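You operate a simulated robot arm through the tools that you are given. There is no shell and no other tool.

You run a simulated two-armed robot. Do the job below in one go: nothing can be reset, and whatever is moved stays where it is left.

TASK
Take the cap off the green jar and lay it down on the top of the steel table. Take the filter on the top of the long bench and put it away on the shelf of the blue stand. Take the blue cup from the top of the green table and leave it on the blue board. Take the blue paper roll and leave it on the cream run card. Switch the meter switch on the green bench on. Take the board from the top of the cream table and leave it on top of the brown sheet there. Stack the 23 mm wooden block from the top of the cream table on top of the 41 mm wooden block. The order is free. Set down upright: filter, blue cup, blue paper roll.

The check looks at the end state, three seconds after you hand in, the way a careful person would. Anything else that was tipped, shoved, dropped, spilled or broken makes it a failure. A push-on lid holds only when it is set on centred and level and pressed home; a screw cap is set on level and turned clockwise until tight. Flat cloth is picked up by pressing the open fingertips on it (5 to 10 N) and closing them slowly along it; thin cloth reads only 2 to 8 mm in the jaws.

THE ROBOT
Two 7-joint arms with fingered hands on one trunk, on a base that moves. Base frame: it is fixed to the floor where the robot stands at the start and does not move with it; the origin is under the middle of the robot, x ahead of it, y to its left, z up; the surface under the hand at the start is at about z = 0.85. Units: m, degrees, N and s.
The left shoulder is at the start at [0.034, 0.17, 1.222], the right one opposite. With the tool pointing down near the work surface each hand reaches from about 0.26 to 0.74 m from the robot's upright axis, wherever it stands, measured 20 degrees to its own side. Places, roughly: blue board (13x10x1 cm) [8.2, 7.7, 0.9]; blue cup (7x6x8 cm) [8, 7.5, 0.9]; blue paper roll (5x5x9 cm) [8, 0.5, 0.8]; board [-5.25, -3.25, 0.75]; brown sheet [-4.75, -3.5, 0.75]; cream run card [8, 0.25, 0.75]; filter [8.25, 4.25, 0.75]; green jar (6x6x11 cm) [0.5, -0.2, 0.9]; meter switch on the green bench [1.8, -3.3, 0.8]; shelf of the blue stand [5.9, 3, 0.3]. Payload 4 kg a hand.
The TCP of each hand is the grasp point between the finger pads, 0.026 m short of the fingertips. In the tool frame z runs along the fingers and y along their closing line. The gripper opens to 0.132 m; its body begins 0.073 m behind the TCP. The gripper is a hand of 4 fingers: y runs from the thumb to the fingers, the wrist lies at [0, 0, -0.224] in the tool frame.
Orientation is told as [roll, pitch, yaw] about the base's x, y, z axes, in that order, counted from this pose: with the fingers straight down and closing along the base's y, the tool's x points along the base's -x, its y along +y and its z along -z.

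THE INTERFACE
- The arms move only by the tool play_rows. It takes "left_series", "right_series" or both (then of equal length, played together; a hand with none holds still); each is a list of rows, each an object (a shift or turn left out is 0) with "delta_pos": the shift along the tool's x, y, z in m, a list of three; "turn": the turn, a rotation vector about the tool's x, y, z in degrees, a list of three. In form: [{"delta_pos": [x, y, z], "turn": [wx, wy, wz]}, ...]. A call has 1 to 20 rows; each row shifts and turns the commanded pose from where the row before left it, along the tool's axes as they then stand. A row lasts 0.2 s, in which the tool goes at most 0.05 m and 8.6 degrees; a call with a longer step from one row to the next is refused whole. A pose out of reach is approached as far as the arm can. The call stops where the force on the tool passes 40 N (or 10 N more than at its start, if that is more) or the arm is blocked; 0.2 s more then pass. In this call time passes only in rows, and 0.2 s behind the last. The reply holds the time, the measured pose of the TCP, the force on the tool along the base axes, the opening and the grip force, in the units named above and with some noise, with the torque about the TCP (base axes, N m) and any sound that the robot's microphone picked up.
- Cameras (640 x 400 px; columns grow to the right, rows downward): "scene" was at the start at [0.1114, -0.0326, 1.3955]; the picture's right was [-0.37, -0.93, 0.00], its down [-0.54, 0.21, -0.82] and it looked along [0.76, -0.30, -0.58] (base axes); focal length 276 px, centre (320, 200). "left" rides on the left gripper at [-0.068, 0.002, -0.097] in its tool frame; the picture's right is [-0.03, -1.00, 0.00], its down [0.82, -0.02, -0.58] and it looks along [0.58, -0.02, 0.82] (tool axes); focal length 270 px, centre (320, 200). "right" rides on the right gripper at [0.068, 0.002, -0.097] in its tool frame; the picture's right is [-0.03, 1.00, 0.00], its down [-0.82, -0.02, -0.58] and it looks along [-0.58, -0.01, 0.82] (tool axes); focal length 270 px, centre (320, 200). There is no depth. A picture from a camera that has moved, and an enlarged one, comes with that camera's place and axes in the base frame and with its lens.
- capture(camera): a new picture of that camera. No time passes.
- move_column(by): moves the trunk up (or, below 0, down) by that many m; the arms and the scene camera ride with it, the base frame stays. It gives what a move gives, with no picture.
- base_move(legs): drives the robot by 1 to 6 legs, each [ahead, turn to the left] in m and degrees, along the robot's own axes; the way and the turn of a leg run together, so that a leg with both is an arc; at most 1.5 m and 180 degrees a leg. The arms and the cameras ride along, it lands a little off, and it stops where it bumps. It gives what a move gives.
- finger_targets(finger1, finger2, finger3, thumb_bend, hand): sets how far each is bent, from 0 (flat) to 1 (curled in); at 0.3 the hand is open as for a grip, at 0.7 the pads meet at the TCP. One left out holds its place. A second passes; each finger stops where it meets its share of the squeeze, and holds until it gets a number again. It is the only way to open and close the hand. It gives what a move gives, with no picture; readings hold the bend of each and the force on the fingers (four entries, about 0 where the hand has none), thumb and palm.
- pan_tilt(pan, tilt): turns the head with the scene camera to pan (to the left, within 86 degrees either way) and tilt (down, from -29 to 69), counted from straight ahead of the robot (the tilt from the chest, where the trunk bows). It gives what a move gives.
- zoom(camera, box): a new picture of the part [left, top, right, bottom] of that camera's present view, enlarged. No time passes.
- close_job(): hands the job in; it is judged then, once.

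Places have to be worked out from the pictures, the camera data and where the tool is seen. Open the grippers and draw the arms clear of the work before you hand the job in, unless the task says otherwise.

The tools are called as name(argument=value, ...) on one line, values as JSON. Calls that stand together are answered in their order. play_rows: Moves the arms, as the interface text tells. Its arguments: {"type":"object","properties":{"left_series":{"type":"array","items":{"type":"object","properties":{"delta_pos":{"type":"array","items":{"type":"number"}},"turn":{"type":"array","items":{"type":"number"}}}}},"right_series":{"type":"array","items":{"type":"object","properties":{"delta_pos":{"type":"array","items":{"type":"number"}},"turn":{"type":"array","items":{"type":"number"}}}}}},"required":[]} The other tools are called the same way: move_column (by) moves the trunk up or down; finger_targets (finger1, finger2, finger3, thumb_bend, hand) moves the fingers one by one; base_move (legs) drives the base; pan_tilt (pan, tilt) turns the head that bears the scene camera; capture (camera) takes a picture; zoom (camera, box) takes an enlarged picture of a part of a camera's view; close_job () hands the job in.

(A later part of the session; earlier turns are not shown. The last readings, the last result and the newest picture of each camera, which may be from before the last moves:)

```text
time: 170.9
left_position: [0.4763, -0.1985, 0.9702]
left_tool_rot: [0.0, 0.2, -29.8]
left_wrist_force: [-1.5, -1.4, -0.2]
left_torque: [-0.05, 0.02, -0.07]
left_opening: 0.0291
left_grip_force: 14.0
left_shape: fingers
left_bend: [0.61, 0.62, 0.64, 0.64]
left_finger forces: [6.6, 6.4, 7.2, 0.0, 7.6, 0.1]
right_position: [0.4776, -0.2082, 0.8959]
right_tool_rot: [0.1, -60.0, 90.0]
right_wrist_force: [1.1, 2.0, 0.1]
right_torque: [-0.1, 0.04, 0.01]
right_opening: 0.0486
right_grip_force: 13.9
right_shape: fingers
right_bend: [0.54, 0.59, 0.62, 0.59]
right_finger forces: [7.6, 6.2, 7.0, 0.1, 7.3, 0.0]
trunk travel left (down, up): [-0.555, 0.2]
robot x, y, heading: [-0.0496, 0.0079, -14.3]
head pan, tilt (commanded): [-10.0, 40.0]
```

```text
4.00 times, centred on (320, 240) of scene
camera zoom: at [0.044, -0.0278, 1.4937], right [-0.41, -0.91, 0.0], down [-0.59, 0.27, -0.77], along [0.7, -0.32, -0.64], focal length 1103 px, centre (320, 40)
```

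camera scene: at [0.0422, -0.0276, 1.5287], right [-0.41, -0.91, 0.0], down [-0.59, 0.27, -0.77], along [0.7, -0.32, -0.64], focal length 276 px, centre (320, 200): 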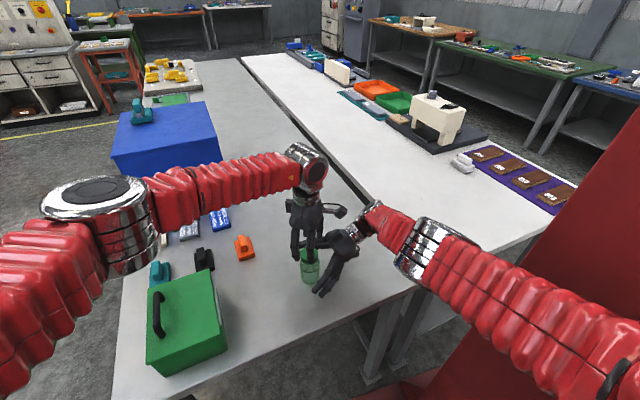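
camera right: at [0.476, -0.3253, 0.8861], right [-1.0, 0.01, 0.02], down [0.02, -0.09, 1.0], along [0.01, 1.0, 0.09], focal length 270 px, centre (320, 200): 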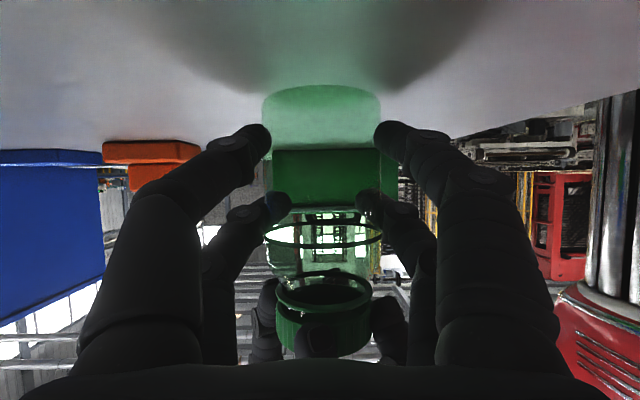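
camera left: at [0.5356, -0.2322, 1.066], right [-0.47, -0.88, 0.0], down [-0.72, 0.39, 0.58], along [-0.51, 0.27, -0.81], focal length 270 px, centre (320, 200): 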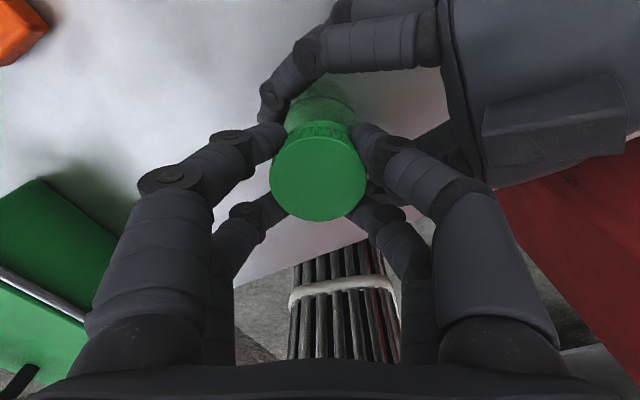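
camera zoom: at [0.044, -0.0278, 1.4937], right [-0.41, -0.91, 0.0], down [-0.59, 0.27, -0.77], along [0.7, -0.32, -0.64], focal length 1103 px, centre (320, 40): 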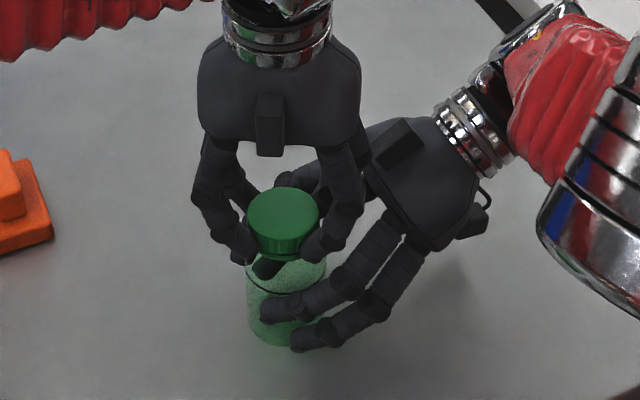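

Total ≈221°. Another stroke, then a lift test.

finger_targets(hand="left", finger1=0.52, finger2=0.52, finger3=0.52, thumb_bend=0.52)

play_rows(left_series=[{"turn": [0, 0, 8.5]}, {"turn": [0, 0, 8.5]}, {"turn": [0, 0, 8.5]}, {"turn": [0, 0, 8.5]}, {"turn": [0, 0, 8.5]}, {"turn": [0, 0, 8.5]}, {"turn": [0, 0, 8.5]}, {"turn": [0, 0, 8.5]}, {"turn": [0, 0, 8.5]}, {"turn": [0, 0, 8.5]}])

finger_targets(hand="left", finger1=0.72, finger2=0.72, finger3=0.72, thumb_bend=0.68)

play_rows(left_series=[{"turn": [0, 0, -8.5]}, {"turn": [0, 0, -8.5]}, {"turn": [0, 0, -8.5]}, {"turn": [0, 0, -8.5]}, {"turn": [0, 0, -8.5]}, {"turn": [0, 0, -8.5]}, {"turn": [0, 0, -8.5]}, {"turn": [0, 0, -8.5]}, {"turn": [0, 0, -8.5]}, {"turn": [0, 0, -8.5]}])

play_rows(left_series=[{"delta_pos": [0, 0, -0.002]}, {"delta_pos": [0, 0, -0.002]}])

zoom(camera="scene", box=[240, 190, 400, 290])

```text
time: 171.9
left_position: [0.4765, -0.2001, 0.9702]
left_tool_rot: [-0.1, 0.2, -29.8]
left_wrist_force: [-0.6, -0.7, 0.5]
left_torque: [0.02, 0.02, 0.0]
left_opening: 0.0584
left_grip_force: 0.1
left_shape: fingers
left_bend: [0.52, 0.52, 0.52, 0.52]
left_finger forces: [0.0, 0.0, 0.0, 0.0, 0.0, 0.1]
right_position: [0.4774, -0.209, 0.8961]
right_tool_rot: [0.2, -60.0, 89.9]
right_wrist_force: [-0.1, -0.9, 2.4]
right_torque: [-0.06, -0.02, 0.02]
right_opening: 0.0485
right_grip_force: 13.1
right_shape: fingers
right_bend: [0.54, 0.59, 0.62, 0.59]
right_finger forces: [7.6, 6.3, 5.9, 0.0, 7.3, 0.1]
trunk travel left (down, up): [-0.555, 0.2]
robot x, y, heading: [-0.0527, 0.0118, -14.9]
head pan, tilt (commanded): [-10.0, 40.0]
```

```text
time: 174.1
left_position: [0.4753, -0.1998, 0.9691]
left_tool_rot: [-0.1, -0.1, -115.2]
left_wrist_force: [0.5, -0.6, 0.7]
left_torque: [0.0, 0.01, 0.03]
left_opening: 0.0584
left_grip_force: 0.1
left_shape: fingers
left_bend: [0.52, 0.52, 0.52, 0.52]
left_finger forces: [0.0, 0.0, 0.0, 0.0, 0.0, 0.1]
right_position: [0.478, -0.2094, 0.8958]
right_tool_rot: [0.2, -60.0, 90.0]
right_wrist_force: [-0.6, -0.3, 3.2]
right_torque: [-0.1, 0.01, -0.04]
right_opening: 0.0483
right_grip_force: 13.3
right_shape: fingers
right_bend: [0.54, 0.59, 0.62, 0.59]
right_finger forces: [7.6, 6.2, 5.8, 0.0, 7.1, 0.1]
trunk travel left (down, up): [-0.555, 0.2]
robot x, y, heading: [-0.0488, 0.0118, -14.4]
head pan, tilt (commanded): [-10.0, 40.0]
```

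```text
time: 175.1
left_position: [0.4759, -0.2004, 0.9704]
left_tool_rot: [-0.2, -0.1, -114.9]
left_wrist_force: [0.1, 0.5, -0.9]
left_torque: [0.01, 0.05, -0.03]
left_opening: 0.0284
left_grip_force: 12.9
left_shape: fingers
left_bend: [0.61, 0.62, 0.63, 0.65]
left_finger forces: [6.8, 6.2, 6.5, 0.0, 6.0, 0.0]
right_position: [0.4772, -0.2073, 0.8955]
right_tool_rot: [0.1, -60.0, 90.0]
right_wrist_force: [0.3, -1.0, 2.5]
right_torque: [-0.04, 0.01, 0.02]
right_opening: 0.0484
right_grip_force: 13.5
right_shape: fingers
right_bend: [0.54, 0.59, 0.62, 0.59]
right_finger forces: [7.6, 6.2, 5.8, 0.0, 7.1, 0.0]
trunk travel left (down, up): [-0.555, 0.2]
robot x, y, heading: [-0.0504, 0.0113, -14.6]
head pan, tilt (commanded): [-10.0, 40.0]
```

```text
time: 177.3
left_position: [0.4748, -0.1992, 0.9697]
left_tool_rot: [-0.1, 0.3, -29.8]
left_wrist_force: [-1.5, -2.8, -0.1]
left_torque: [-0.04, 0.01, -0.06]
left_opening: 0.0286
left_grip_force: 13.5
left_shape: fingers
left_bend: [0.61, 0.62, 0.63, 0.65]
left_finger forces: [6.7, 5.7, 7.9, 0.1, 6.7, 0.0]
right_position: [0.4779, -0.2074, 0.8963]
right_tool_rot: [0.3, -60.0, 90.0]
right_wrist_force: [2.1, 2.3, 0.6]
right_torque: [-0.11, 0.04, -0.02]
right_opening: 0.0485
right_grip_force: 14.4
right_shape: fingers
right_bend: [0.54, 0.59, 0.62, 0.59]
right_finger forces: [7.6, 6.3, 7.6, 0.0, 7.1, 0.0]
trunk travel left (down, up): [-0.555, 0.2]
robot x, y, heading: [-0.052, 0.0115, -14.6]
head pan, tilt (commanded): [-10.0, 40.0]
```

```text
time: 177.9
left_position: [0.4755, -0.2013, 0.9741]
left_tool_rot: [-0.1, 0.2, -30.0]
left_wrist_force: [-1.0, -2.5, -1.5]
left_torque: [0.0, 0.02, 0.01]
left_opening: 0.0286
left_grip_force: 13.6
left_shape: fingers
left_bend: [0.61, 0.62, 0.63, 0.64]
left_finger forces: [7.0, 5.9, 7.7, 0.0, 6.9, 0.0]
right_position: [0.4776, -0.208, 0.8952]
right_tool_rot: [0.2, -60.0, 89.8]
right_wrist_force: [0.9, 1.8, -0.4]
right_torque: [-0.13, 0.06, 0.01]
right_opening: 0.0485
right_grip_force: 14.0
right_shape: fingers
right_bend: [0.54, 0.59, 0.62, 0.59]
right_finger forces: [7.6, 6.8, 7.0, 0.0, 7.1, 0.1]
trunk travel left (down, up): [-0.555, 0.2]
robot x, y, heading: [-0.0497, 0.0144, -14.6]
head pan, tilt (commanded): [-10.0, 40.0]
```

```text
4.00 times, centred on (320, 240) of scene
camera zoom: at [0.0441, -0.0279, 1.4936], right [-0.41, -0.91, 0.0], down [-0.59, 0.27, -0.77], along [0.7, -0.32, -0.64], focal length 1103 px, centre (320, 40)
```

zoom: 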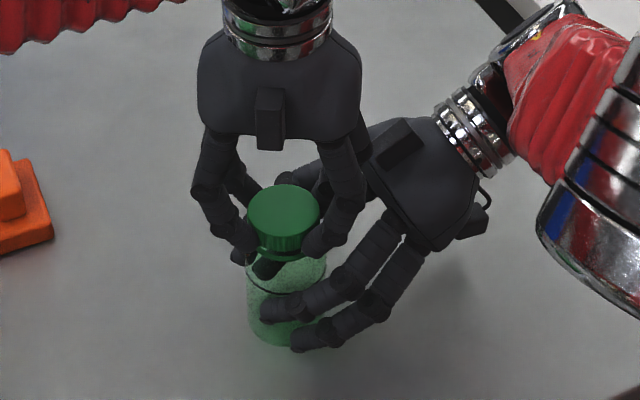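

Lifting now meets no resistance: the cap is free. I raise it clear of the jar.

play_rows(left_series=[{"delta_pos": [0, 0, -0.01]}, {"delta_pos": [0, 0, -0.015]}, {"delta_pos": [0, 0, -0.03]}, {"delta_pos": [0, 0, -0.03]}])

capture(camera="left")

zoom(camera="scene", box=[240, 150, 440, 275])

capture(camera="right")

```text
time: 178.9
left_position: [0.4758, -0.2001, 1.06]
left_tool_rot: [-0.1, 0.2, -29.8]
left_wrist_force: [0.8, -0.5, -0.5]
left_torque: [-0.02, -0.03, -0.01]
left_opening: 0.0283
left_grip_force: 13.9
left_shape: fingers
left_bend: [0.61, 0.62, 0.63, 0.65]
left_finger forces: [7.6, 6.5, 7.1, 0.0, 6.3, 0.0]
right_position: [0.4778, -0.2077, 0.895]
right_tool_rot: [0.1, -60.0, 90.1]
right_wrist_force: [-0.2, -1.2, 2.3]
right_torque: [-0.07, 0.02, -0.03]
right_opening: 0.0485
right_grip_force: 13.5
right_shape: fingers
right_bend: [0.54, 0.59, 0.63, 0.59]
right_finger forces: [7.5, 6.0, 5.9, 0.0, 7.2, 0.1]
trunk travel left (down, up): [-0.555, 0.2]
robot x, y, heading: [-0.0519, 0.0151, -14.4]
head pan, tilt (commanded): [-10.0, 40.0]
```

```text
taken
camera left: at [0.535, -0.2327, 1.1566], right [-0.48, -0.88, 0.0], down [-0.72, 0.39, 0.58], along [-0.51, 0.28, -0.81], focal length 270 px, centre (320, 200)
```

left: 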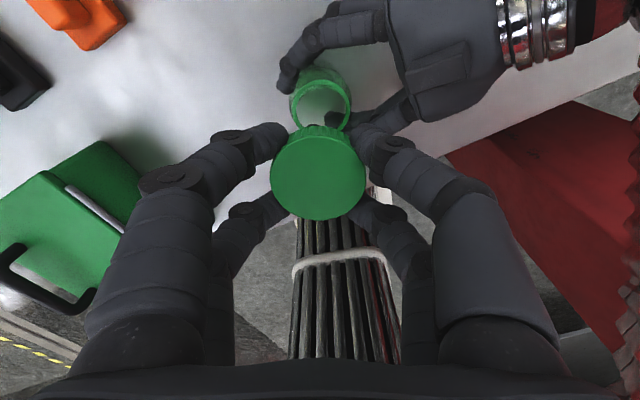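

```text
3.20 times, centred on (340, 212) of scene
camera zoom: at [0.0437, -0.0278, 1.4937], right [-0.41, -0.91, 0.0], down [-0.59, 0.27, -0.77], along [0.7, -0.32, -0.64], focal length 883 px, centre (256, 160)
```

zoom: 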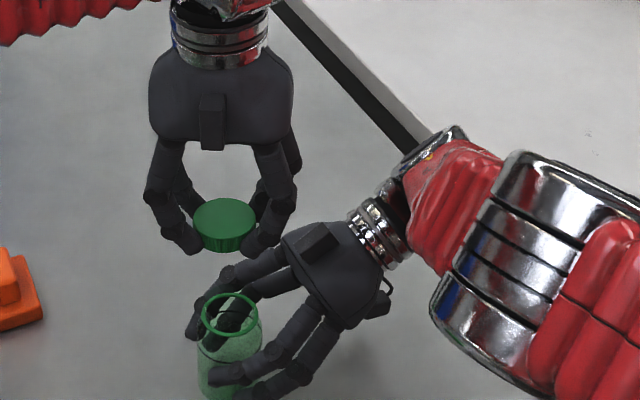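

```text
taken
camera right: at [0.4752, -0.3257, 0.8855], right [-1.0, 0.01, 0.02], down [0.02, -0.09, 1.0], along [0.01, 1.0, 0.09], focal length 270 px, centre (320, 200)
```

right: 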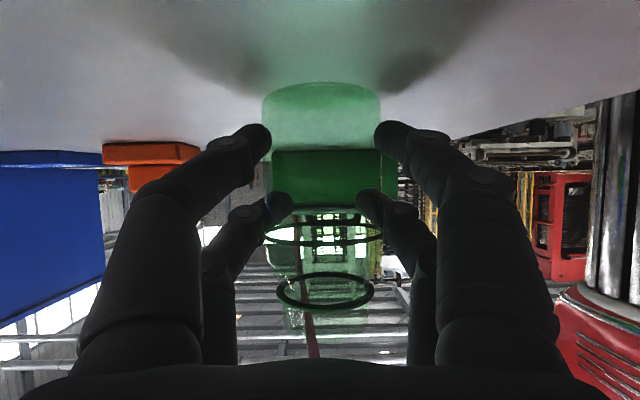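

The cap is off and in the left hand; the jar is upright in the right hand. I carry the cap to a free spot on the steel table near (0.44, -0.06) and lower it.

play_rows(left_series=[{"delta_pos": [0.0252, 0.0259, 0]}, {"delta_pos": [0.0252, 0.0259, 0]}, {"delta_pos": [0.0252, 0.0259, 0]}, {"delta_pos": [0.0252, 0.0259, 0]}, {"delta_pos": [0, 0, 0.04]}, {"delta_pos": [0, 0, 0.04]}, {"delta_pos": [0, 0, 0.04]}, {"delta_pos": [0, 0, 0.04]}])

capture(camera="left")

capture(camera="scene")

```text
time: 180.7
left_position: [0.4414, -0.0587, 0.8983]
left_tool_rot: [-0.2, 0.2, -29.9]
left_wrist_force: [0.6, 0.3, -0.1]
left_torque: [-0.02, -0.02, 0.01]
left_opening: 0.0281
left_grip_force: 14.2
left_shape: fingers
left_bend: [0.61, 0.62, 0.63, 0.65]
left_finger forces: [7.5, 6.5, 7.0, 0.1, 6.3, 0.0]
right_position: [0.4777, -0.208, 0.8953]
right_tool_rot: [0.2, -59.9, 90.0]
right_wrist_force: [0.5, -0.1, 4.1]
right_torque: [-0.02, 0.04, 0.02]
right_opening: 0.0485
right_grip_force: 13.6
right_shape: fingers
right_bend: [0.54, 0.59, 0.63, 0.59]
right_finger forces: [7.6, 6.5, 5.7, 0.0, 7.2, 0.0]
trunk travel left (down, up): [-0.555, 0.2]
robot x, y, heading: [-0.0544, 0.0082, -14.4]
head pan, tilt (commanded): [-10.0, 40.0]
```

```text
taken
camera left: at [0.5, -0.0916, 0.9947], right [-0.48, -0.88, 0.0], down [-0.72, 0.39, 0.58], along [-0.51, 0.28, -0.82], focal length 270 px, centre (320, 200)
```

left: 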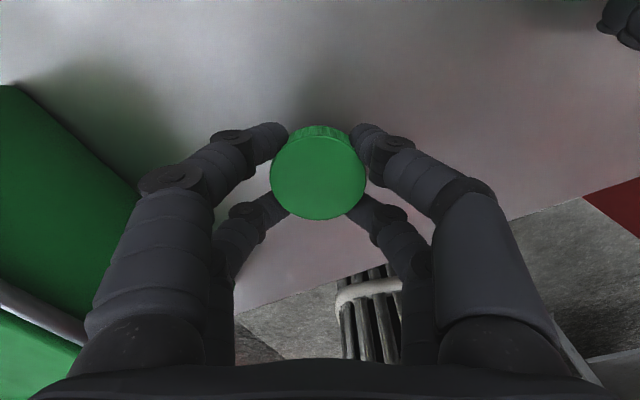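

```text
taken
camera scene: at [0.0437, -0.0275, 1.4937], right [-0.41, -0.91, 0.0], down [-0.59, 0.27, -0.77], along [0.7, -0.32, -0.64], focal length 276 px, centre (320, 200)
```

scene: 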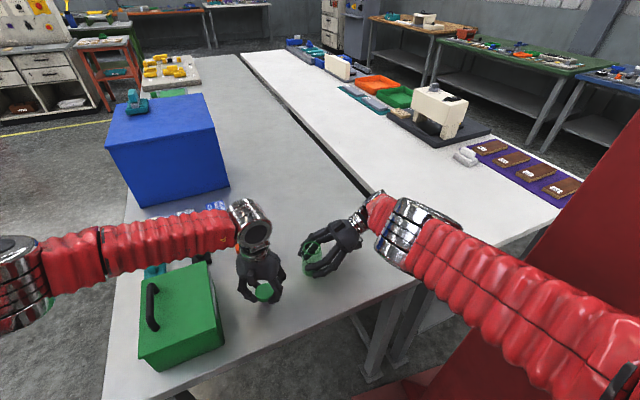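

Free table below. I lower in small steps until contact.

play_rows(left_series=[{"delta_pos": [0, 0, 0.006]}, {"delta_pos": [0, 0, 0.005]}, {"delta_pos": [0, 0, 0.004]}, {"delta_pos": [0, 0, 0.003]}, {"delta_pos": [0, 0, 0.003]}])

```text
time: 181.9
left_position: [0.4401, -0.0594, 0.8809]
left_tool_rot: [-0.1, -0.1, -29.9]
left_wrist_force: [-2.0, 5.2, 19.4]
left_torque: [0.41, -0.15, 0.1]
left_opening: 0.0281
left_grip_force: 24.2
left_shape: fingers
left_bend: [0.63, 0.63, 0.63, 0.65]
left_finger forces: [18.9, 13.9, 9.6, 0.1, 6.7, 0.0]
right_position: [0.4763, -0.2074, 0.8964]
right_tool_rot: [0.1, -59.9, 89.9]
right_wrist_force: [0.0, 0.2, 1.3]
right_torque: [-0.01, -0.04, 0.0]
right_opening: 0.0484
right_grip_force: 13.4
right_shape: fingers
right_bend: [0.54, 0.59, 0.63, 0.59]
right_finger forces: [7.3, 5.6, 5.2, 0.1, 7.5, 0.0]
trunk travel left (down, up): [-0.555, 0.2]
robot x, y, heading: [-0.0512, 0.0106, -14.3]
head pan, tilt (commanded): [-10.0, 40.0]
```

Contact with the table (19 N). I ease up 3 mm and release the cap.

play_rows(left_series=[{"delta_pos": [0, 0, -0.003]}])

finger_targets(hand="left", finger1=0.5, finger2=0.5, finger3=0.5, thumb_bend=0.5)

play_rows(left_series=[{"delta_pos": [0, 0, -0.03]}, {"delta_pos": [0, 0, -0.04]}, {"delta_pos": [0, 0, -0.04]}, {"delta_pos": [0, 0, -0.04]}])

capture(camera="left")

capture(camera="scene")

```text
time: 182.3
left_position: [0.4399, -0.0605, 0.8808]
left_tool_rot: [-0.1, 0.2, -29.9]
left_wrist_force: [1.8, -1.3, 5.6]
left_torque: [0.06, -0.21, -0.01]
left_opening: 0.0285
left_grip_force: 17.7
left_shape: fingers
left_bend: [0.63, 0.63, 0.63, 0.65]
left_finger forces: [13.7, 7.3, 7.4, 0.1, 6.7, 0.0]
right_position: [0.4766, -0.2071, 0.8954]
right_tool_rot: [0.2, -60.0, 90.0]
right_wrist_force: [-0.9, 0.6, 2.9]
right_torque: [-0.05, 0.06, -0.01]
right_opening: 0.0485
right_grip_force: 13.1
right_shape: fingers
right_bend: [0.54, 0.59, 0.63, 0.6]
right_finger forces: [7.7, 6.8, 5.5, 0.0, 6.8, 0.0]
trunk travel left (down, up): [-0.555, 0.2]
robot x, y, heading: [-0.0513, 0.0121, -14.8]
head pan, tilt (commanded): [-10.0, 40.0]
```

```text
time: 183.3
left_position: [0.4384, -0.0609, 0.8829]
left_tool_rot: [-0.2, 0.0, -30.1]
left_wrist_force: [-4.3, -4.4, 21.9]
left_torque: [0.13, 0.03, -0.11]
left_opening: 0.0594
left_grip_force: 10.8
left_shape: fingers
left_bend: [0.55, 0.55, 0.51, 0.5]
left_finger forces: [7.7, 7.7, 6.0, 0.1, 0.8, 0.1]
right_position: [0.4755, -0.208, 0.8972]
right_tool_rot: [-0.1, -59.9, 90.1]
right_wrist_force: [0.2, 0.0, 0.9]
right_torque: [-0.03, -0.01, 0.03]
right_opening: 0.0482
right_grip_force: 12.7
right_shape: fingers
right_bend: [0.54, 0.59, 0.63, 0.59]
right_finger forces: [6.9, 5.5, 5.1, 0.1, 7.5, 0.0]
trunk travel left (down, up): [-0.555, 0.2]
robot x, y, heading: [-0.0499, 0.0133, -14.5]
head pan, tilt (commanded): [-10.0, 40.0]
```

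```text
time: 184.3
left_position: [0.44, -0.057, 1.0315]
left_tool_rot: [-0.1, 0.2, -29.9]
left_wrist_force: [-0.8, -0.2, 0.7]
left_torque: [0.0, -0.02, 0.0]
left_opening: 0.0656
left_grip_force: 0.0
left_shape: fingers
left_bend: [0.5, 0.5, 0.5, 0.5]
left_finger forces: [0.0, 0.0, 0.0, 0.0, 0.0, 0.1]
right_position: [0.4773, -0.2082, 0.8953]
right_tool_rot: [0.3, -60.1, 90.0]
right_wrist_force: [1.0, 0.4, 3.4]
right_torque: [-0.03, -0.03, 0.0]
right_opening: 0.0483
right_grip_force: 13.0
right_shape: fingers
right_bend: [0.54, 0.59, 0.63, 0.6]
right_finger forces: [7.1, 6.7, 5.5, 0.1, 7.5, 0.0]
trunk travel left (down, up): [-0.555, 0.2]
robot x, y, heading: [-0.0507, 0.0117, -14.4]
head pan, tilt (commanded): [-10.0, 40.0]
```

```text
taken
camera left: at [0.4995, -0.09, 1.1281], right [-0.48, -0.88, 0.0], down [-0.72, 0.39, 0.58], along [-0.51, 0.28, -0.81], focal length 270 px, centre (320, 200)
```

left: 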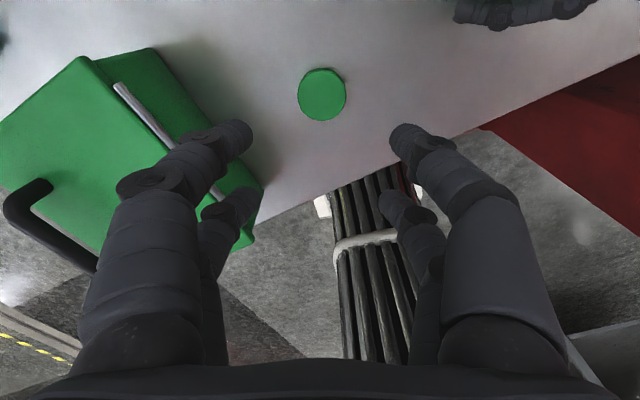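

```text
taken
camera scene: at [0.0435, -0.0276, 1.4937], right [-0.41, -0.91, 0.0], down [-0.59, 0.27, -0.77], along [0.7, -0.32, -0.64], focal length 276 px, centre (320, 200)
```

scene: 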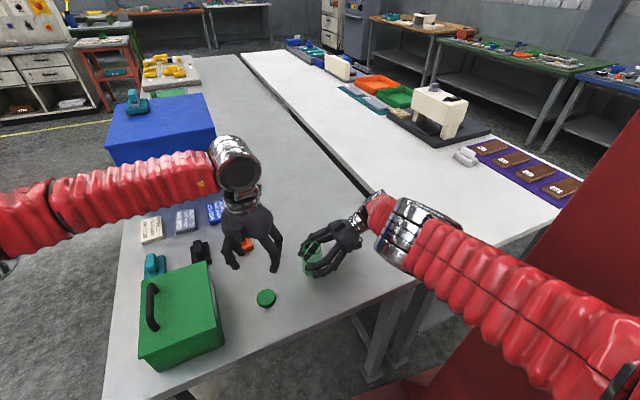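

The cap lies flat on the steel table. The jar drifted about 1.3 cm during the work, so while I still hold it I slide it back that much, then release it and withdraw the right hand.

play_rows(right_series=[{"delta_pos": [-0.003, 0, 0.0052]}, {"delta_pos": [-0.003, 0, 0.0052]}], left_series=[{"delta_pos": [0, 0, -0.04]}, {"delta_pos": [0, 0, -0.04]}])

finger_targets(hand="right", finger1=0.5, finger2=0.5, finger3=0.5, thumb_bend=0.5)

finger_targets(hand="right", finger1=0.3, finger2=0.3, finger3=0.3, thumb_bend=0.3)

play_rows(right_series=[{"delta_pos": [0, 0, -0.03]}, {"delta_pos": [0, 0, -0.03]}, {"delta_pos": [0, 0, -0.03]}, {"delta_pos": [0, 0, -0.03]}, {"delta_pos": [-0.035, 0, -0.02]}, {"delta_pos": [-0.035, 0, -0.02]}])

capture(camera="scene")

```text
time: 184.9
left_position: [0.4409, -0.0577, 1.1114]
left_tool_rot: [-0.2, 0.2, -29.9]
left_wrist_force: [-0.3, -0.8, -0.1]
left_torque: [-0.01, 0.0, 0.0]
left_opening: 0.0659
left_grip_force: 0.1
left_shape: fingers
left_bend: [0.5, 0.5, 0.5, 0.5]
left_finger forces: [0.0, 0.1, 0.0, 0.0, 0.0, 0.1]
right_position: [0.4783, -0.1961, 0.895]
right_tool_rot: [0.1, -60.0, 90.0]
right_wrist_force: [-0.4, 0.0, 2.8]
right_torque: [-0.09, -0.02, 0.01]
right_opening: 0.0485
right_grip_force: 13.9
right_shape: fingers
right_bend: [0.54, 0.59, 0.63, 0.6]
right_finger forces: [7.5, 6.6, 5.3, 0.0, 7.2, 0.0]
trunk travel left (down, up): [-0.555, 0.2]
robot x, y, heading: [-0.0534, 0.0121, -14.4]
head pan, tilt (commanded): [-10.0, 40.0]
```

```text
time: 185.9
left_position: [0.4404, -0.0571, 1.1111]
left_tool_rot: [0.0, 0.2, -30.0]
left_wrist_force: [0.1, -0.4, 0.8]
left_torque: [-0.01, 0.0, 0.0]
left_opening: 0.0657
left_grip_force: 0.2
left_shape: fingers
left_bend: [0.5, 0.5, 0.5, 0.5]
left_finger forces: [0.0, 0.0, 0.0, 0.1, 0.0, 0.0]
right_position: [0.4775, -0.1954, 0.8963]
right_tool_rot: [0.1, -60.0, 90.1]
right_wrist_force: [0.2, 0.4, -0.2]
right_torque: [0.02, 0.05, 0.0]
right_opening: 0.0651
right_grip_force: 0.1
right_shape: fingers
right_bend: [0.5, 0.5, 0.5, 0.5]
right_finger forces: [0.0, 0.0, 0.0, 0.0, 0.1, 0.0]
trunk travel left (down, up): [-0.555, 0.2]
robot x, y, heading: [-0.0551, 0.0118, -14.8]
head pan, tilt (commanded): [-10.0, 40.0]
```

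```text
time: 186.9
left_position: [0.4403, -0.057, 1.1105]
left_tool_rot: [-0.1, 0.1, -29.8]
left_wrist_force: [0.0, 0.1, 0.1]
left_torque: [-0.02, 0.03, 0.02]
left_opening: 0.0656
left_grip_force: 0.1
left_shape: fingers
left_bend: [0.5, 0.5, 0.5, 0.5]
left_finger forces: [0.0, 0.0, 0.0, 0.1, 0.0, 0.0]
right_position: [0.4775, -0.1963, 0.8964]
right_tool_rot: [0.0, -60.1, 89.9]
right_wrist_force: [-0.3, 0.3, 0.1]
right_torque: [0.0, -0.04, -0.01]
right_opening: 0.1325
right_grip_force: 0.0
right_shape: fingers
right_bend: [0.3, 0.3, 0.3, 0.3]
right_finger forces: [0.0, 0.1, 0.0, 0.1, 0.1, 0.0]
trunk travel left (down, up): [-0.555, 0.2]
robot x, y, heading: [-0.0533, 0.0092, -14.4]
head pan, tilt (commanded): [-10.0, 40.0]
```

```text
time: 188.3
left_position: [0.44, -0.0577, 1.1096]
left_tool_rot: [-0.1, 0.1, -29.9]
left_wrist_force: [0.6, -0.3, -0.4]
left_torque: [-0.02, -0.03, 0.04]
left_opening: 0.0658
left_grip_force: 0.1
left_shape: fingers
left_bend: [0.5, 0.5, 0.5, 0.5]
left_finger forces: [0.0, 0.0, 0.0, 0.0, 0.0, 0.0]
right_position: [0.4771, -0.2987, 1.0373]
right_tool_rot: [0.2, -60.0, 89.9]
right_wrist_force: [-0.3, 0.2, -0.2]
right_torque: [0.0, -0.01, -0.03]
right_opening: 0.1325
right_grip_force: 0.0
right_shape: fingers
right_bend: [0.3, 0.3, 0.3, 0.3]
right_finger forces: [0.1, 0.1, 0.0, 0.1, 0.0, 0.0]
trunk travel left (down, up): [-0.555, 0.2]
robot x, y, heading: [-0.0487, 0.0121, -14.6]
head pan, tilt (commanded): [-10.0, 40.0]
```

```text
taken
camera scene: at [0.0434, -0.028, 1.4937], right [-0.41, -0.91, 0.0], down [-0.59, 0.27, -0.77], along [0.7, -0.32, -0.64], focal length 276 px, centre (320, 200)
```

scene: 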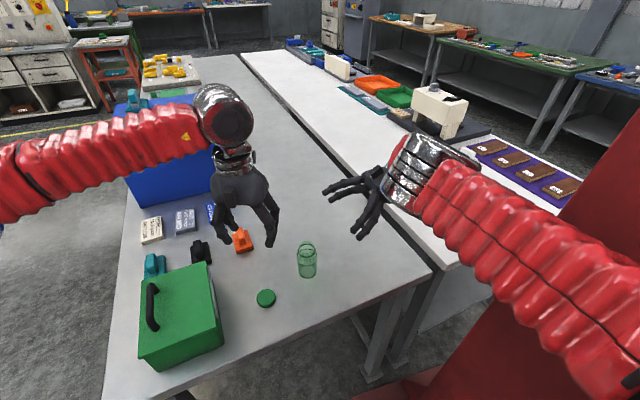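

Task one is done: jar upright and open, cap on the steel table. I fold the right arm back to a pointing-down posture before driving.

play_rows(right_series=[{"turn": [0, 7.5, 0]}, {"turn": [0, 7.5, 0]}, {"turn": [0, 7.5, 0]}, {"turn": [0, 7.5, 0]}, {"turn": [0, 7.5, 0]}, {"turn": [0, 7.5, 0]}, {"turn": [0, 7.5, 0]}, {"turn": [0, 7.5, 0]}, {"turn": [0, 0, 8.2]}, {"turn": [0, 0, 8.2]}, {"turn": [0, 0, 8.2]}, {"turn": [0, 0, 8.2]}, {"turn": [0, 0, 8.2]}, {"turn": [0, 0, 8.2]}, {"turn": [0, 0, 8.2]}, {"turn": [0, 0, 8.2]}, {"turn": [0, 0, 8.2]}], left_series=[{"delta_pos": [0, 0, -0.02]}, {"delta_pos": [0, 0, -0.02]}, {"delta_pos": [0, 0, -0.02]}, {"turn": [0, 0, -7]}, {"turn": [0, 0, -7]}, {"delta_pos": [0, 0.04, 0]}, {"delta_pos": [0, 0.04, 0]}, {"delta_pos": [0, 0.04, 0]}, {"delta_pos": [0, 0.04, 0]}, {"delta_pos": [0, 0.04, 0]}, {"delta_pos": [0, 0, 0]}, {"delta_pos": [0, 0, 0]}, {"delta_pos": [0, 0, 0]}, {"delta_pos": [0, 0, 0]}, {"delta_pos": [0, 0, 0]}, {"delta_pos": [0, 0, 0]}, {"delta_pos": [0, 0, 0]}])

capture(camera="scene")

pan_tilt(pan=86, tilt=15)

capture(camera="scene")

pan_tilt(pan=-86, tilt=15)

capture(camera="scene")

```text
time: 191.9
left_position: [0.4957, 0.1318, 1.17]
left_tool_rot: [0.1, 0.1, -16.0]
left_wrist_force: [-0.4, 0.1, 0.3]
left_torque: [0.02, 0.03, 0.0]
left_opening: 0.0659
left_grip_force: 0.0
left_shape: fingers
left_bend: [0.5, 0.5, 0.5, 0.5]
left_finger forces: [0.0, 0.1, 0.0, 0.1, 0.1, 0.1]
right_position: [0.5021, -0.3383, 1.0322]
right_tool_rot: [0.2, 0.0, 15.7]
right_wrist_force: [-0.7, 0.4, -0.1]
right_torque: [0.01, -0.01, 0.02]
right_opening: 0.1327
right_grip_force: 0.1
right_shape: fingers
right_bend: [0.3, 0.3, 0.3, 0.3]
right_finger forces: [0.0, 0.0, 0.1, 0.0, 0.1, 0.1]
right hand out of reach, approached as far as the arm can: row 7, 8
trunk travel left (down, up): [-0.555, 0.2]
robot x, y, heading: [-0.0493, 0.0135, -14.5]
head pan, tilt (commanded): [-10.0, 40.0]
```

```text
taken
camera scene: at [0.0439, -0.0278, 1.4937], right [-0.41, -0.91, 0.0], down [-0.59, 0.27, -0.77], along [0.7, -0.32, -0.64], focal length 276 px, centre (320, 200)
```

scene: 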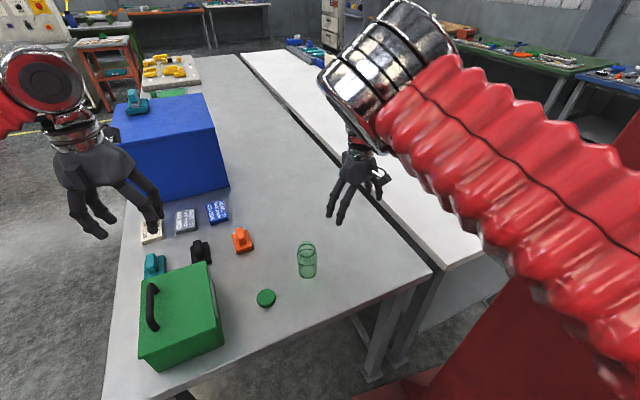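

```text
time: 193.6
left_position: [0.4949, 0.1326, 1.1711]
left_tool_rot: [-0.1, 0.3, -15.9]
left_wrist_force: [-0.3, -0.4, 0.0]
left_torque: [0.01, 0.01, -0.01]
left_opening: 0.0658
left_grip_force: 0.0
left_shape: fingers
left_bend: [0.5, 0.5, 0.5, 0.5]
left_finger forces: [0.0, 0.0, 0.0, 0.0, 0.0, 0.0]
right_position: [0.5034, -0.3376, 1.0334]
right_tool_rot: [0.1, 0.1, 16.0]
right_wrist_force: [-0.6, 0.1, 0.5]
right_torque: [-0.02, 0.01, 0.01]
right_opening: 0.1326
right_grip_force: 0.1
right_shape: fingers
right_bend: [0.3, 0.3, 0.3, 0.3]
right_finger forces: [0.0, 0.1, 0.0, 0.0, 0.0, 0.0]
trunk travel left (down, up): [-0.555, 0.2]
robot x, y, heading: [-0.0518, 0.016, -14.7]
head pan, tilt (commanded): [85.9, 15.0]
```

```text
taken
camera scene: at [-0.0037, 0.096, 1.5333], right [0.95, -0.32, 0.0], down [-0.08, -0.25, -0.97], along [0.31, 0.92, -0.26], focal length 276 px, centre (320, 200)
```

scene: 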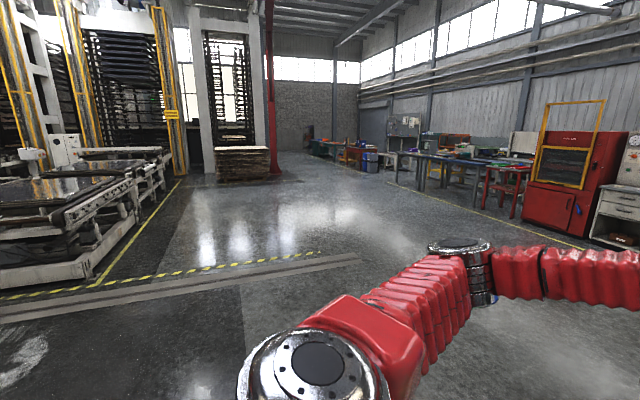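

```text
time: 196.2
left_position: [0.4945, 0.1328, 1.172]
left_tool_rot: [-0.1, 0.1, -15.9]
left_wrist_force: [-0.3, -0.7, 0.6]
left_torque: [-0.02, -0.04, -0.02]
left_opening: 0.0656
left_grip_force: 0.1
left_shape: fingers
left_bend: [0.5, 0.5, 0.5, 0.5]
left_finger forces: [0.1, 0.1, 0.0, 0.0, 0.1, 0.1]
right_position: [0.5028, -0.3376, 1.0313]
right_tool_rot: [0.2, 0.1, 16.0]
right_wrist_force: [-0.8, 0.5, 0.9]
right_torque: [0.01, -0.01, -0.03]
right_opening: 0.1325
right_grip_force: 0.0
right_shape: fingers
right_bend: [0.3, 0.3, 0.3, 0.3]
right_finger forces: [0.0, 0.0, 0.0, 0.0, 0.0, 0.0]
trunk travel left (down, up): [-0.555, 0.2]
robot x, y, heading: [-0.0476, 0.0117, -14.6]
head pan, tilt (commanded): [-85.9, 15.0]
```

```text
taken
camera scene: at [-0.0503, -0.0844, 1.5333], right [-0.98, 0.18, 0.0], down [0.05, 0.25, -0.97], along [-0.17, -0.95, -0.26], focal length 276 px, centre (320, 200)
```

scene: 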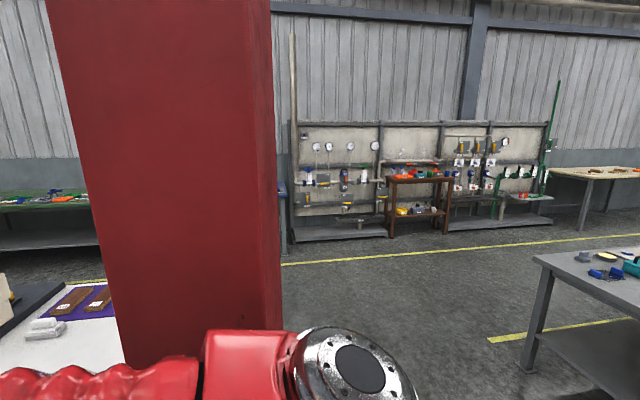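

Behind-right there is another table around (-1.4, -1.2), leaving a corridor at x≈-0.65 past the column. I back away from the steel table, turn to face -y and look.

play_rows(right_series=[{"delta_pos": [0.02, 0, -0.04]}, {"delta_pos": [0.03, 0, -0.03]}, {"delta_pos": [0.03, 0, -0.03]}])

base_move(legs=[[-0.6, 0]])

base_move(legs=[[0, -75.5]])

pan_tilt(pan=0, tilt=25)

capture(camera="scene")

```text
time: 197.0
left_position: [0.4943, 0.1326, 1.1718]
left_tool_rot: [0.0, 0.1, -15.9]
left_wrist_force: [-1.2, -0.7, 0.2]
left_torque: [-0.01, 0.01, 0.01]
left_opening: 0.0654
left_grip_force: 0.0
left_shape: fingers
left_bend: [0.5, 0.5, 0.5, 0.5]
left_finger forces: [0.0, 0.0, 0.0, 0.0, 0.0, 0.0]
right_position: [0.4277, -0.3906, 1.1215]
right_tool_rot: [1.5, 0.6, 14.3]
right_wrist_force: [-1.4, 0.5, -1.2]
right_torque: [-0.04, 0.01, 0.0]
right_opening: 0.1328
right_grip_force: 0.1
right_shape: fingers
right_bend: [0.3, 0.3, 0.3, 0.3]
right_finger forces: [0.0, 0.0, 0.0, 0.0, 0.0, 0.1]
right hand out of reach, approached as far as the arm can: row 1, 2, 3
trunk travel left (down, up): [-0.555, 0.2]
robot x, y, heading: [-0.0541, 0.0096, -14.6]
head pan, tilt (commanded): [-85.9, 15.0]
```

```text
time: 200.4
left_position: [-0.0857, 0.2829, 1.1715]
left_tool_rot: [0.1, 0.2, -15.8]
left_wrist_force: [0.2, -0.1, -0.8]
left_torque: [0.01, -0.03, 0.01]
left_opening: 0.0658
left_grip_force: 0.1
left_shape: fingers
left_bend: [0.5, 0.5, 0.5, 0.5]
left_finger forces: [0.1, 0.0, 0.0, 0.0, 0.0, 0.1]
right_position: [-0.1466, -0.2378, 1.1305]
right_tool_rot: [1.6, -0.4, 14.5]
right_wrist_force: [0.0, 0.2, -0.2]
right_torque: [0.01, 0.01, -0.01]
right_opening: 0.1328
right_grip_force: 0.0
right_shape: fingers
right_bend: [0.3, 0.3, 0.3, 0.3]
right_finger forces: [0.0, 0.1, 0.0, 0.1, 0.1, 0.1]
trunk travel left (down, up): [-0.555, 0.2]
robot x, y, heading: [-0.6297, 0.162, -14.7]
head pan, tilt (commanded): [-85.9, 15.0]
```

```text
time: 203.7
left_position: [-0.2634, -0.2662, 1.1734]
left_tool_rot: [0.3, 0.2, -77.3]
left_wrist_force: [-1.3, -1.2, -0.2]
left_torque: [0.0, -0.09, 0.01]
left_opening: 0.0659
left_grip_force: 0.0
left_shape: fingers
left_bend: [0.5, 0.5, 0.5, 0.5]
left_finger forces: [0.0, 0.0, 0.0, 0.0, 0.1, 0.0]
right_position: [-0.7517, -0.4614, 1.1282]
right_tool_rot: [1.7, -0.4, -47.0]
right_wrist_force: [-0.3, 0.0, -1.8]
right_torque: [0.04, -0.06, -0.01]
right_opening: 0.1327
right_grip_force: 0.0
right_shape: fingers
right_bend: [0.3, 0.3, 0.3, 0.3]
right_finger forces: [0.0, 0.1, 0.1, 0.0, 0.0, 0.1]
trunk travel left (down, up): [-0.555, 0.2]
robot x, y, heading: [-0.5663, 0.1734, -78.4]
head pan, tilt (commanded): [-85.9, 15.0]
stopped in leg 1: the robot was blocked; the commanded pose is now the measured one
```

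```text
time: 205.3
left_position: [-0.2574, -0.2649, 1.1719]
left_tool_rot: [0.0, 0.2, -77.2]
left_wrist_force: [-0.3, -0.5, -0.3]
left_torque: [-0.02, -0.03, 0.01]
left_opening: 0.0657
left_grip_force: 0.0
left_shape: fingers
left_bend: [0.5, 0.5, 0.5, 0.5]
left_finger forces: [0.1, 0.1, 0.1, 0.0, 0.0, 0.1]
right_position: [-0.7452, -0.4597, 1.1331]
right_tool_rot: [1.4, -0.4, -46.8]
right_wrist_force: [0.3, -0.3, -0.1]
right_torque: [-0.01, -0.02, 0.01]
right_opening: 0.1331
right_grip_force: 0.0
right_shape: fingers
right_bend: [0.3, 0.3, 0.3, 0.3]
right_finger forces: [0.0, 0.0, 0.0, 0.0, 0.1, 0.0]
trunk travel left (down, up): [-0.555, 0.2]
robot x, y, heading: [-0.5683, 0.1767, -78.1]
head pan, tilt (commanded): [0.0, 25.0]
```

```text
taken
camera scene: at [-0.5433, 0.0674, 1.517], right [-0.98, -0.2, 0.0], down [-0.09, 0.41, -0.91], along [0.18, -0.89, -0.42], focal length 276 px, centre (320, 200)
```

scene: 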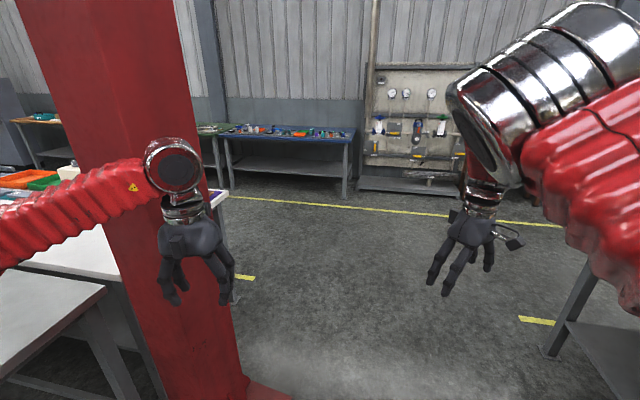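

The turn stopped at -78°, blocked by something I can't see. I look around to both sides before moving again.

pan_tilt(pan=-86, tilt=35)

capture(camera="scene")

pan_tilt(pan=86, tilt=45)

capture(camera="scene")

capture(camera="right")

capture(camera="left")

```text
time: 206.9
left_position: [-0.258, -0.2662, 1.1726]
left_tool_rot: [0.0, 0.2, -77.2]
left_wrist_force: [-0.3, -0.2, 0.1]
left_torque: [0.01, 0.03, -0.03]
left_opening: 0.0658
left_grip_force: 0.0
left_shape: fingers
left_bend: [0.5, 0.5, 0.5, 0.5]
left_finger forces: [0.0, 0.0, 0.0, 0.0, 0.0, 0.0]
right_position: [-0.747, -0.4609, 1.1312]
right_tool_rot: [1.4, -0.3, -47.0]
right_wrist_force: [-0.4, 0.3, -0.6]
right_torque: [-0.01, 0.04, 0.01]
right_opening: 0.1328
right_grip_force: 0.1
right_shape: fingers
right_bend: [0.3, 0.3, 0.3, 0.3]
right_finger forces: [0.0, 0.1, 0.1, 0.0, 0.0, 0.1]
trunk travel left (down, up): [-0.555, 0.2]
robot x, y, heading: [-0.5648, 0.1748, -78.1]
head pan, tilt (commanded): [-85.9, 35.0]
```

```text
taken
camera scene: at [-0.6471, 0.1336, 1.5013], right [-0.27, 0.96, 0.0], down [0.55, 0.16, -0.82], along [-0.79, -0.22, -0.57], focal length 276 px, centre (320, 200)
```

scene: 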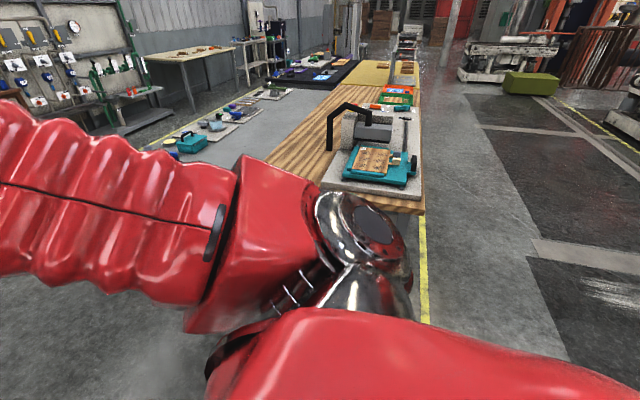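

```text
time: 209.5
left_position: [-0.2583, -0.2647, 1.1719]
left_tool_rot: [0.0, 0.1, -77.2]
left_wrist_force: [0.2, 0.3, -0.2]
left_torque: [0.03, 0.0, 0.03]
left_opening: 0.066
left_grip_force: 0.0
left_shape: fingers
left_bend: [0.5, 0.5, 0.5, 0.5]
left_finger forces: [0.0, 0.0, 0.0, 0.1, 0.0, 0.0]
right_position: [-0.7456, -0.4594, 1.1323]
right_tool_rot: [1.4, -0.3, -46.9]
right_wrist_force: [0.0, -0.5, 0.8]
right_torque: [-0.02, -0.01, 0.02]
right_opening: 0.1331
right_grip_force: 0.0
right_shape: fingers
right_bend: [0.3, 0.3, 0.3, 0.3]
right_finger forces: [0.0, 0.0, 0.0, 0.1, 0.0, 0.0]
trunk travel left (down, up): [-0.555, 0.2]
robot x, y, heading: [-0.5688, 0.1724, -78.0]
head pan, tilt (commanded): [85.9, 45.0]
```

```text
taken
camera scene: at [-0.4818, 0.1686, 1.4865], right [0.13, -0.99, 0.0], down [-0.7, -0.09, -0.71], along [0.7, 0.1, -0.71], focal length 276 px, centre (320, 200)
```

scene: 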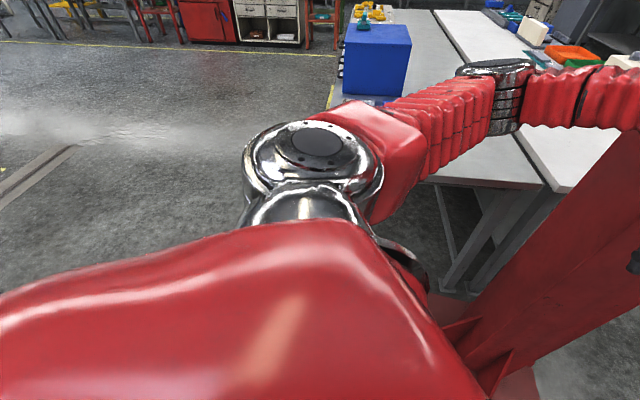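

```text
taken
camera right: at [-0.7946, -0.4096, 1.229], right [0.75, 0.66, 0.03], down [0.53, -0.62, 0.58], along [0.4, -0.42, -0.81], focal length 270 px, centre (320, 200)
```

right: 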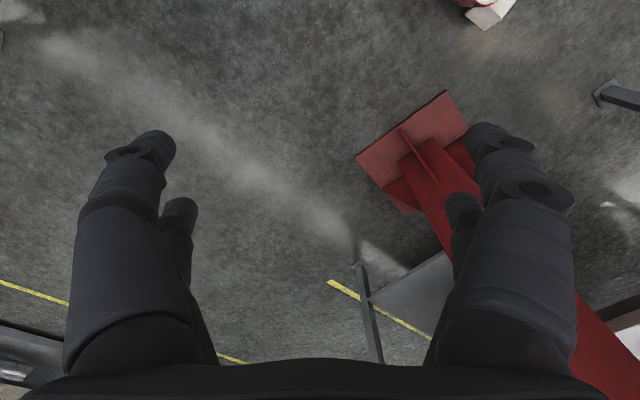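

```text
taken
camera left: at [-0.2424, -0.3315, 1.269], right [-0.97, -0.25, 0.0], down [-0.2, 0.79, 0.58], along [-0.14, 0.56, -0.81], focal length 270 px, centre (320, 200)
```

left: 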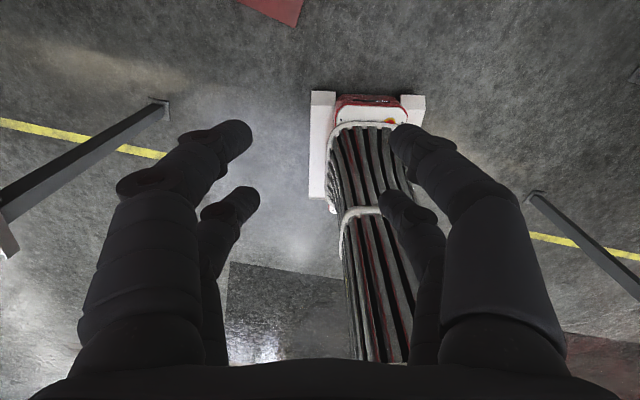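

Nothing obvious is touching the arms. I look steeply down on the right side and use the right-hand camera turned around to see the floor behind me.

pan_tilt(pan=-86, tilt=69)

capture(camera="scene")

play_rows(right_series=[{"turn": [0, 0, 8.5]}, {"turn": [0, 0, 8.5]}, {"turn": [0, 0, 8.5]}, {"turn": [0, 0, 8.5]}, {"turn": [0, 0, 8.5]}, {"turn": [0, 0, 8.5]}, {"turn": [0, 0, 8.5]}, {"turn": [0, 0, 8.5]}, {"turn": [0, 0, 8.5]}, {"turn": [0, 0, 8.5]}, {"turn": [0, 0, 8.5]}, {"turn": [0, 0, 8.5]}], left_series=[{"turn": [0, 0, -8.5]}, {"turn": [0, 0, -8.5]}, {"turn": [0, 0, -8.5]}, {"turn": [0, 0, -8.5]}, {"turn": [0, 0, -8.5]}, {"turn": [0, 0, -8.5]}, {"turn": [0, 0, -8.5]}, {"turn": [0, 0, -8.5]}, {"turn": [0, 0, 0]}, {"turn": [0, 0, 0]}, {"turn": [0, 0, 0]}, {"turn": [0, 0, 0]}])

capture(camera="right")

capture(camera="left")

```text
time: 212.1
left_position: [-0.2585, -0.2666, 1.1723]
left_tool_rot: [-0.1, 0.1, -77.1]
left_wrist_force: [-0.4, -0.6, 0.7]
left_torque: [-0.02, 0.04, -0.02]
left_opening: 0.066
left_grip_force: 0.1
left_shape: fingers
left_bend: [0.5, 0.5, 0.5, 0.5]
left_finger forces: [0.0, 0.0, 0.0, 0.0, 0.0, 0.1]
right_position: [-0.746, -0.4592, 1.1314]
right_tool_rot: [1.5, -0.3, -46.9]
right_wrist_force: [-0.1, 0.4, 1.0]
right_torque: [0.01, -0.02, 0.02]
right_opening: 0.133
right_grip_force: 0.1
right_shape: fingers
right_bend: [0.3, 0.3, 0.3, 0.3]
right_finger forces: [0.1, 0.0, 0.0, 0.0, 0.0, 0.0]
trunk travel left (down, up): [-0.555, 0.2]
robot x, y, heading: [-0.5673, 0.1746, -78.2]
head pan, tilt (commanded): [-85.9, 68.8]
```

```text
taken
camera scene: at [-0.6162, 0.1425, 1.4576], right [-0.27, 0.96, 0.0], down [0.9, 0.25, -0.36], along [-0.35, -0.1, -0.93], focal length 276 px, centre (320, 200)
```

scene: 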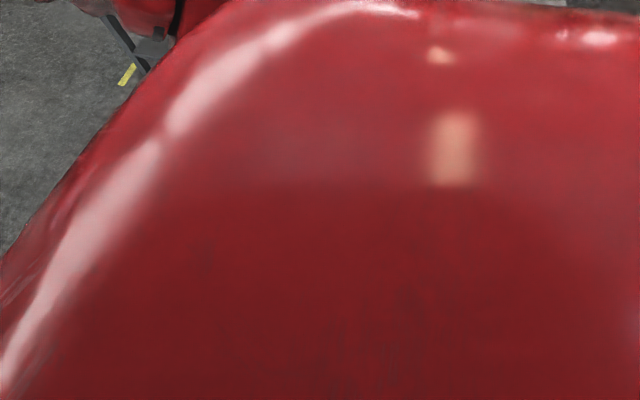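

```text
time: 214.7
left_position: [-0.2598, -0.2639, 1.1721]
left_tool_rot: [0.1, 0.1, -9.3]
left_wrist_force: [-0.5, 0.1, 0.3]
left_torque: [0.02, -0.02, -0.01]
left_opening: 0.0661
left_grip_force: 0.0
left_shape: fingers
left_bend: [0.5, 0.5, 0.5, 0.5]
left_finger forces: [0.0, 0.0, 0.0, 0.0, 0.0, 0.0]
right_position: [-0.754, -0.4614, 1.1318]
right_tool_rot: [0.0, 1.8, -150.1]
right_wrist_force: [0.6, -1.4, -0.2]
right_torque: [0.02, -0.02, -0.02]
right_opening: 0.133
right_grip_force: 0.1
right_shape: fingers
right_bend: [0.3, 0.3, 0.3, 0.3]
right_finger forces: [0.0, 0.0, 0.0, 0.1, 0.1, 0.1]
trunk travel left (down, up): [-0.555, 0.2]
robot x, y, heading: [-0.5665, 0.1752, -78.4]
head pan, tilt (commanded): [-85.9, 68.8]
```

```text
taken
camera right: at [-0.6975, -0.4285, 1.2305], right [0.48, -0.88, 0.0], down [-0.73, -0.4, 0.55], along [-0.48, -0.26, -0.83], focal length 270 px, centre (320, 200)
```

right: 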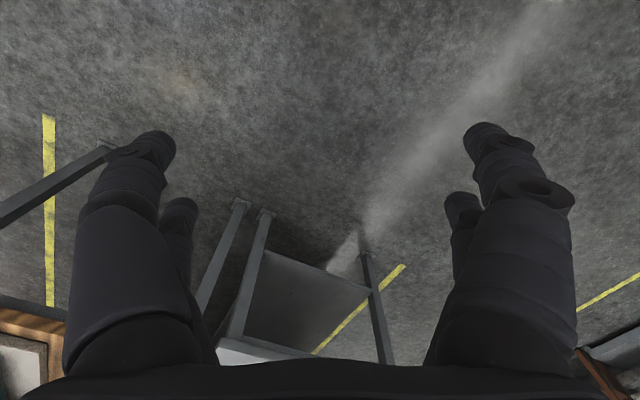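

```text
taken
camera left: at [-0.1916, -0.2747, 1.2692], right [-0.14, -0.99, 0.0], down [-0.81, 0.11, 0.58], along [-0.57, 0.08, -0.82], focal length 270 px, centre (320, 200)
```

left: 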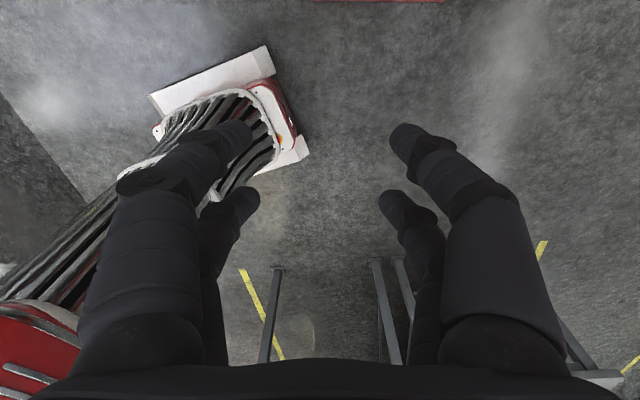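

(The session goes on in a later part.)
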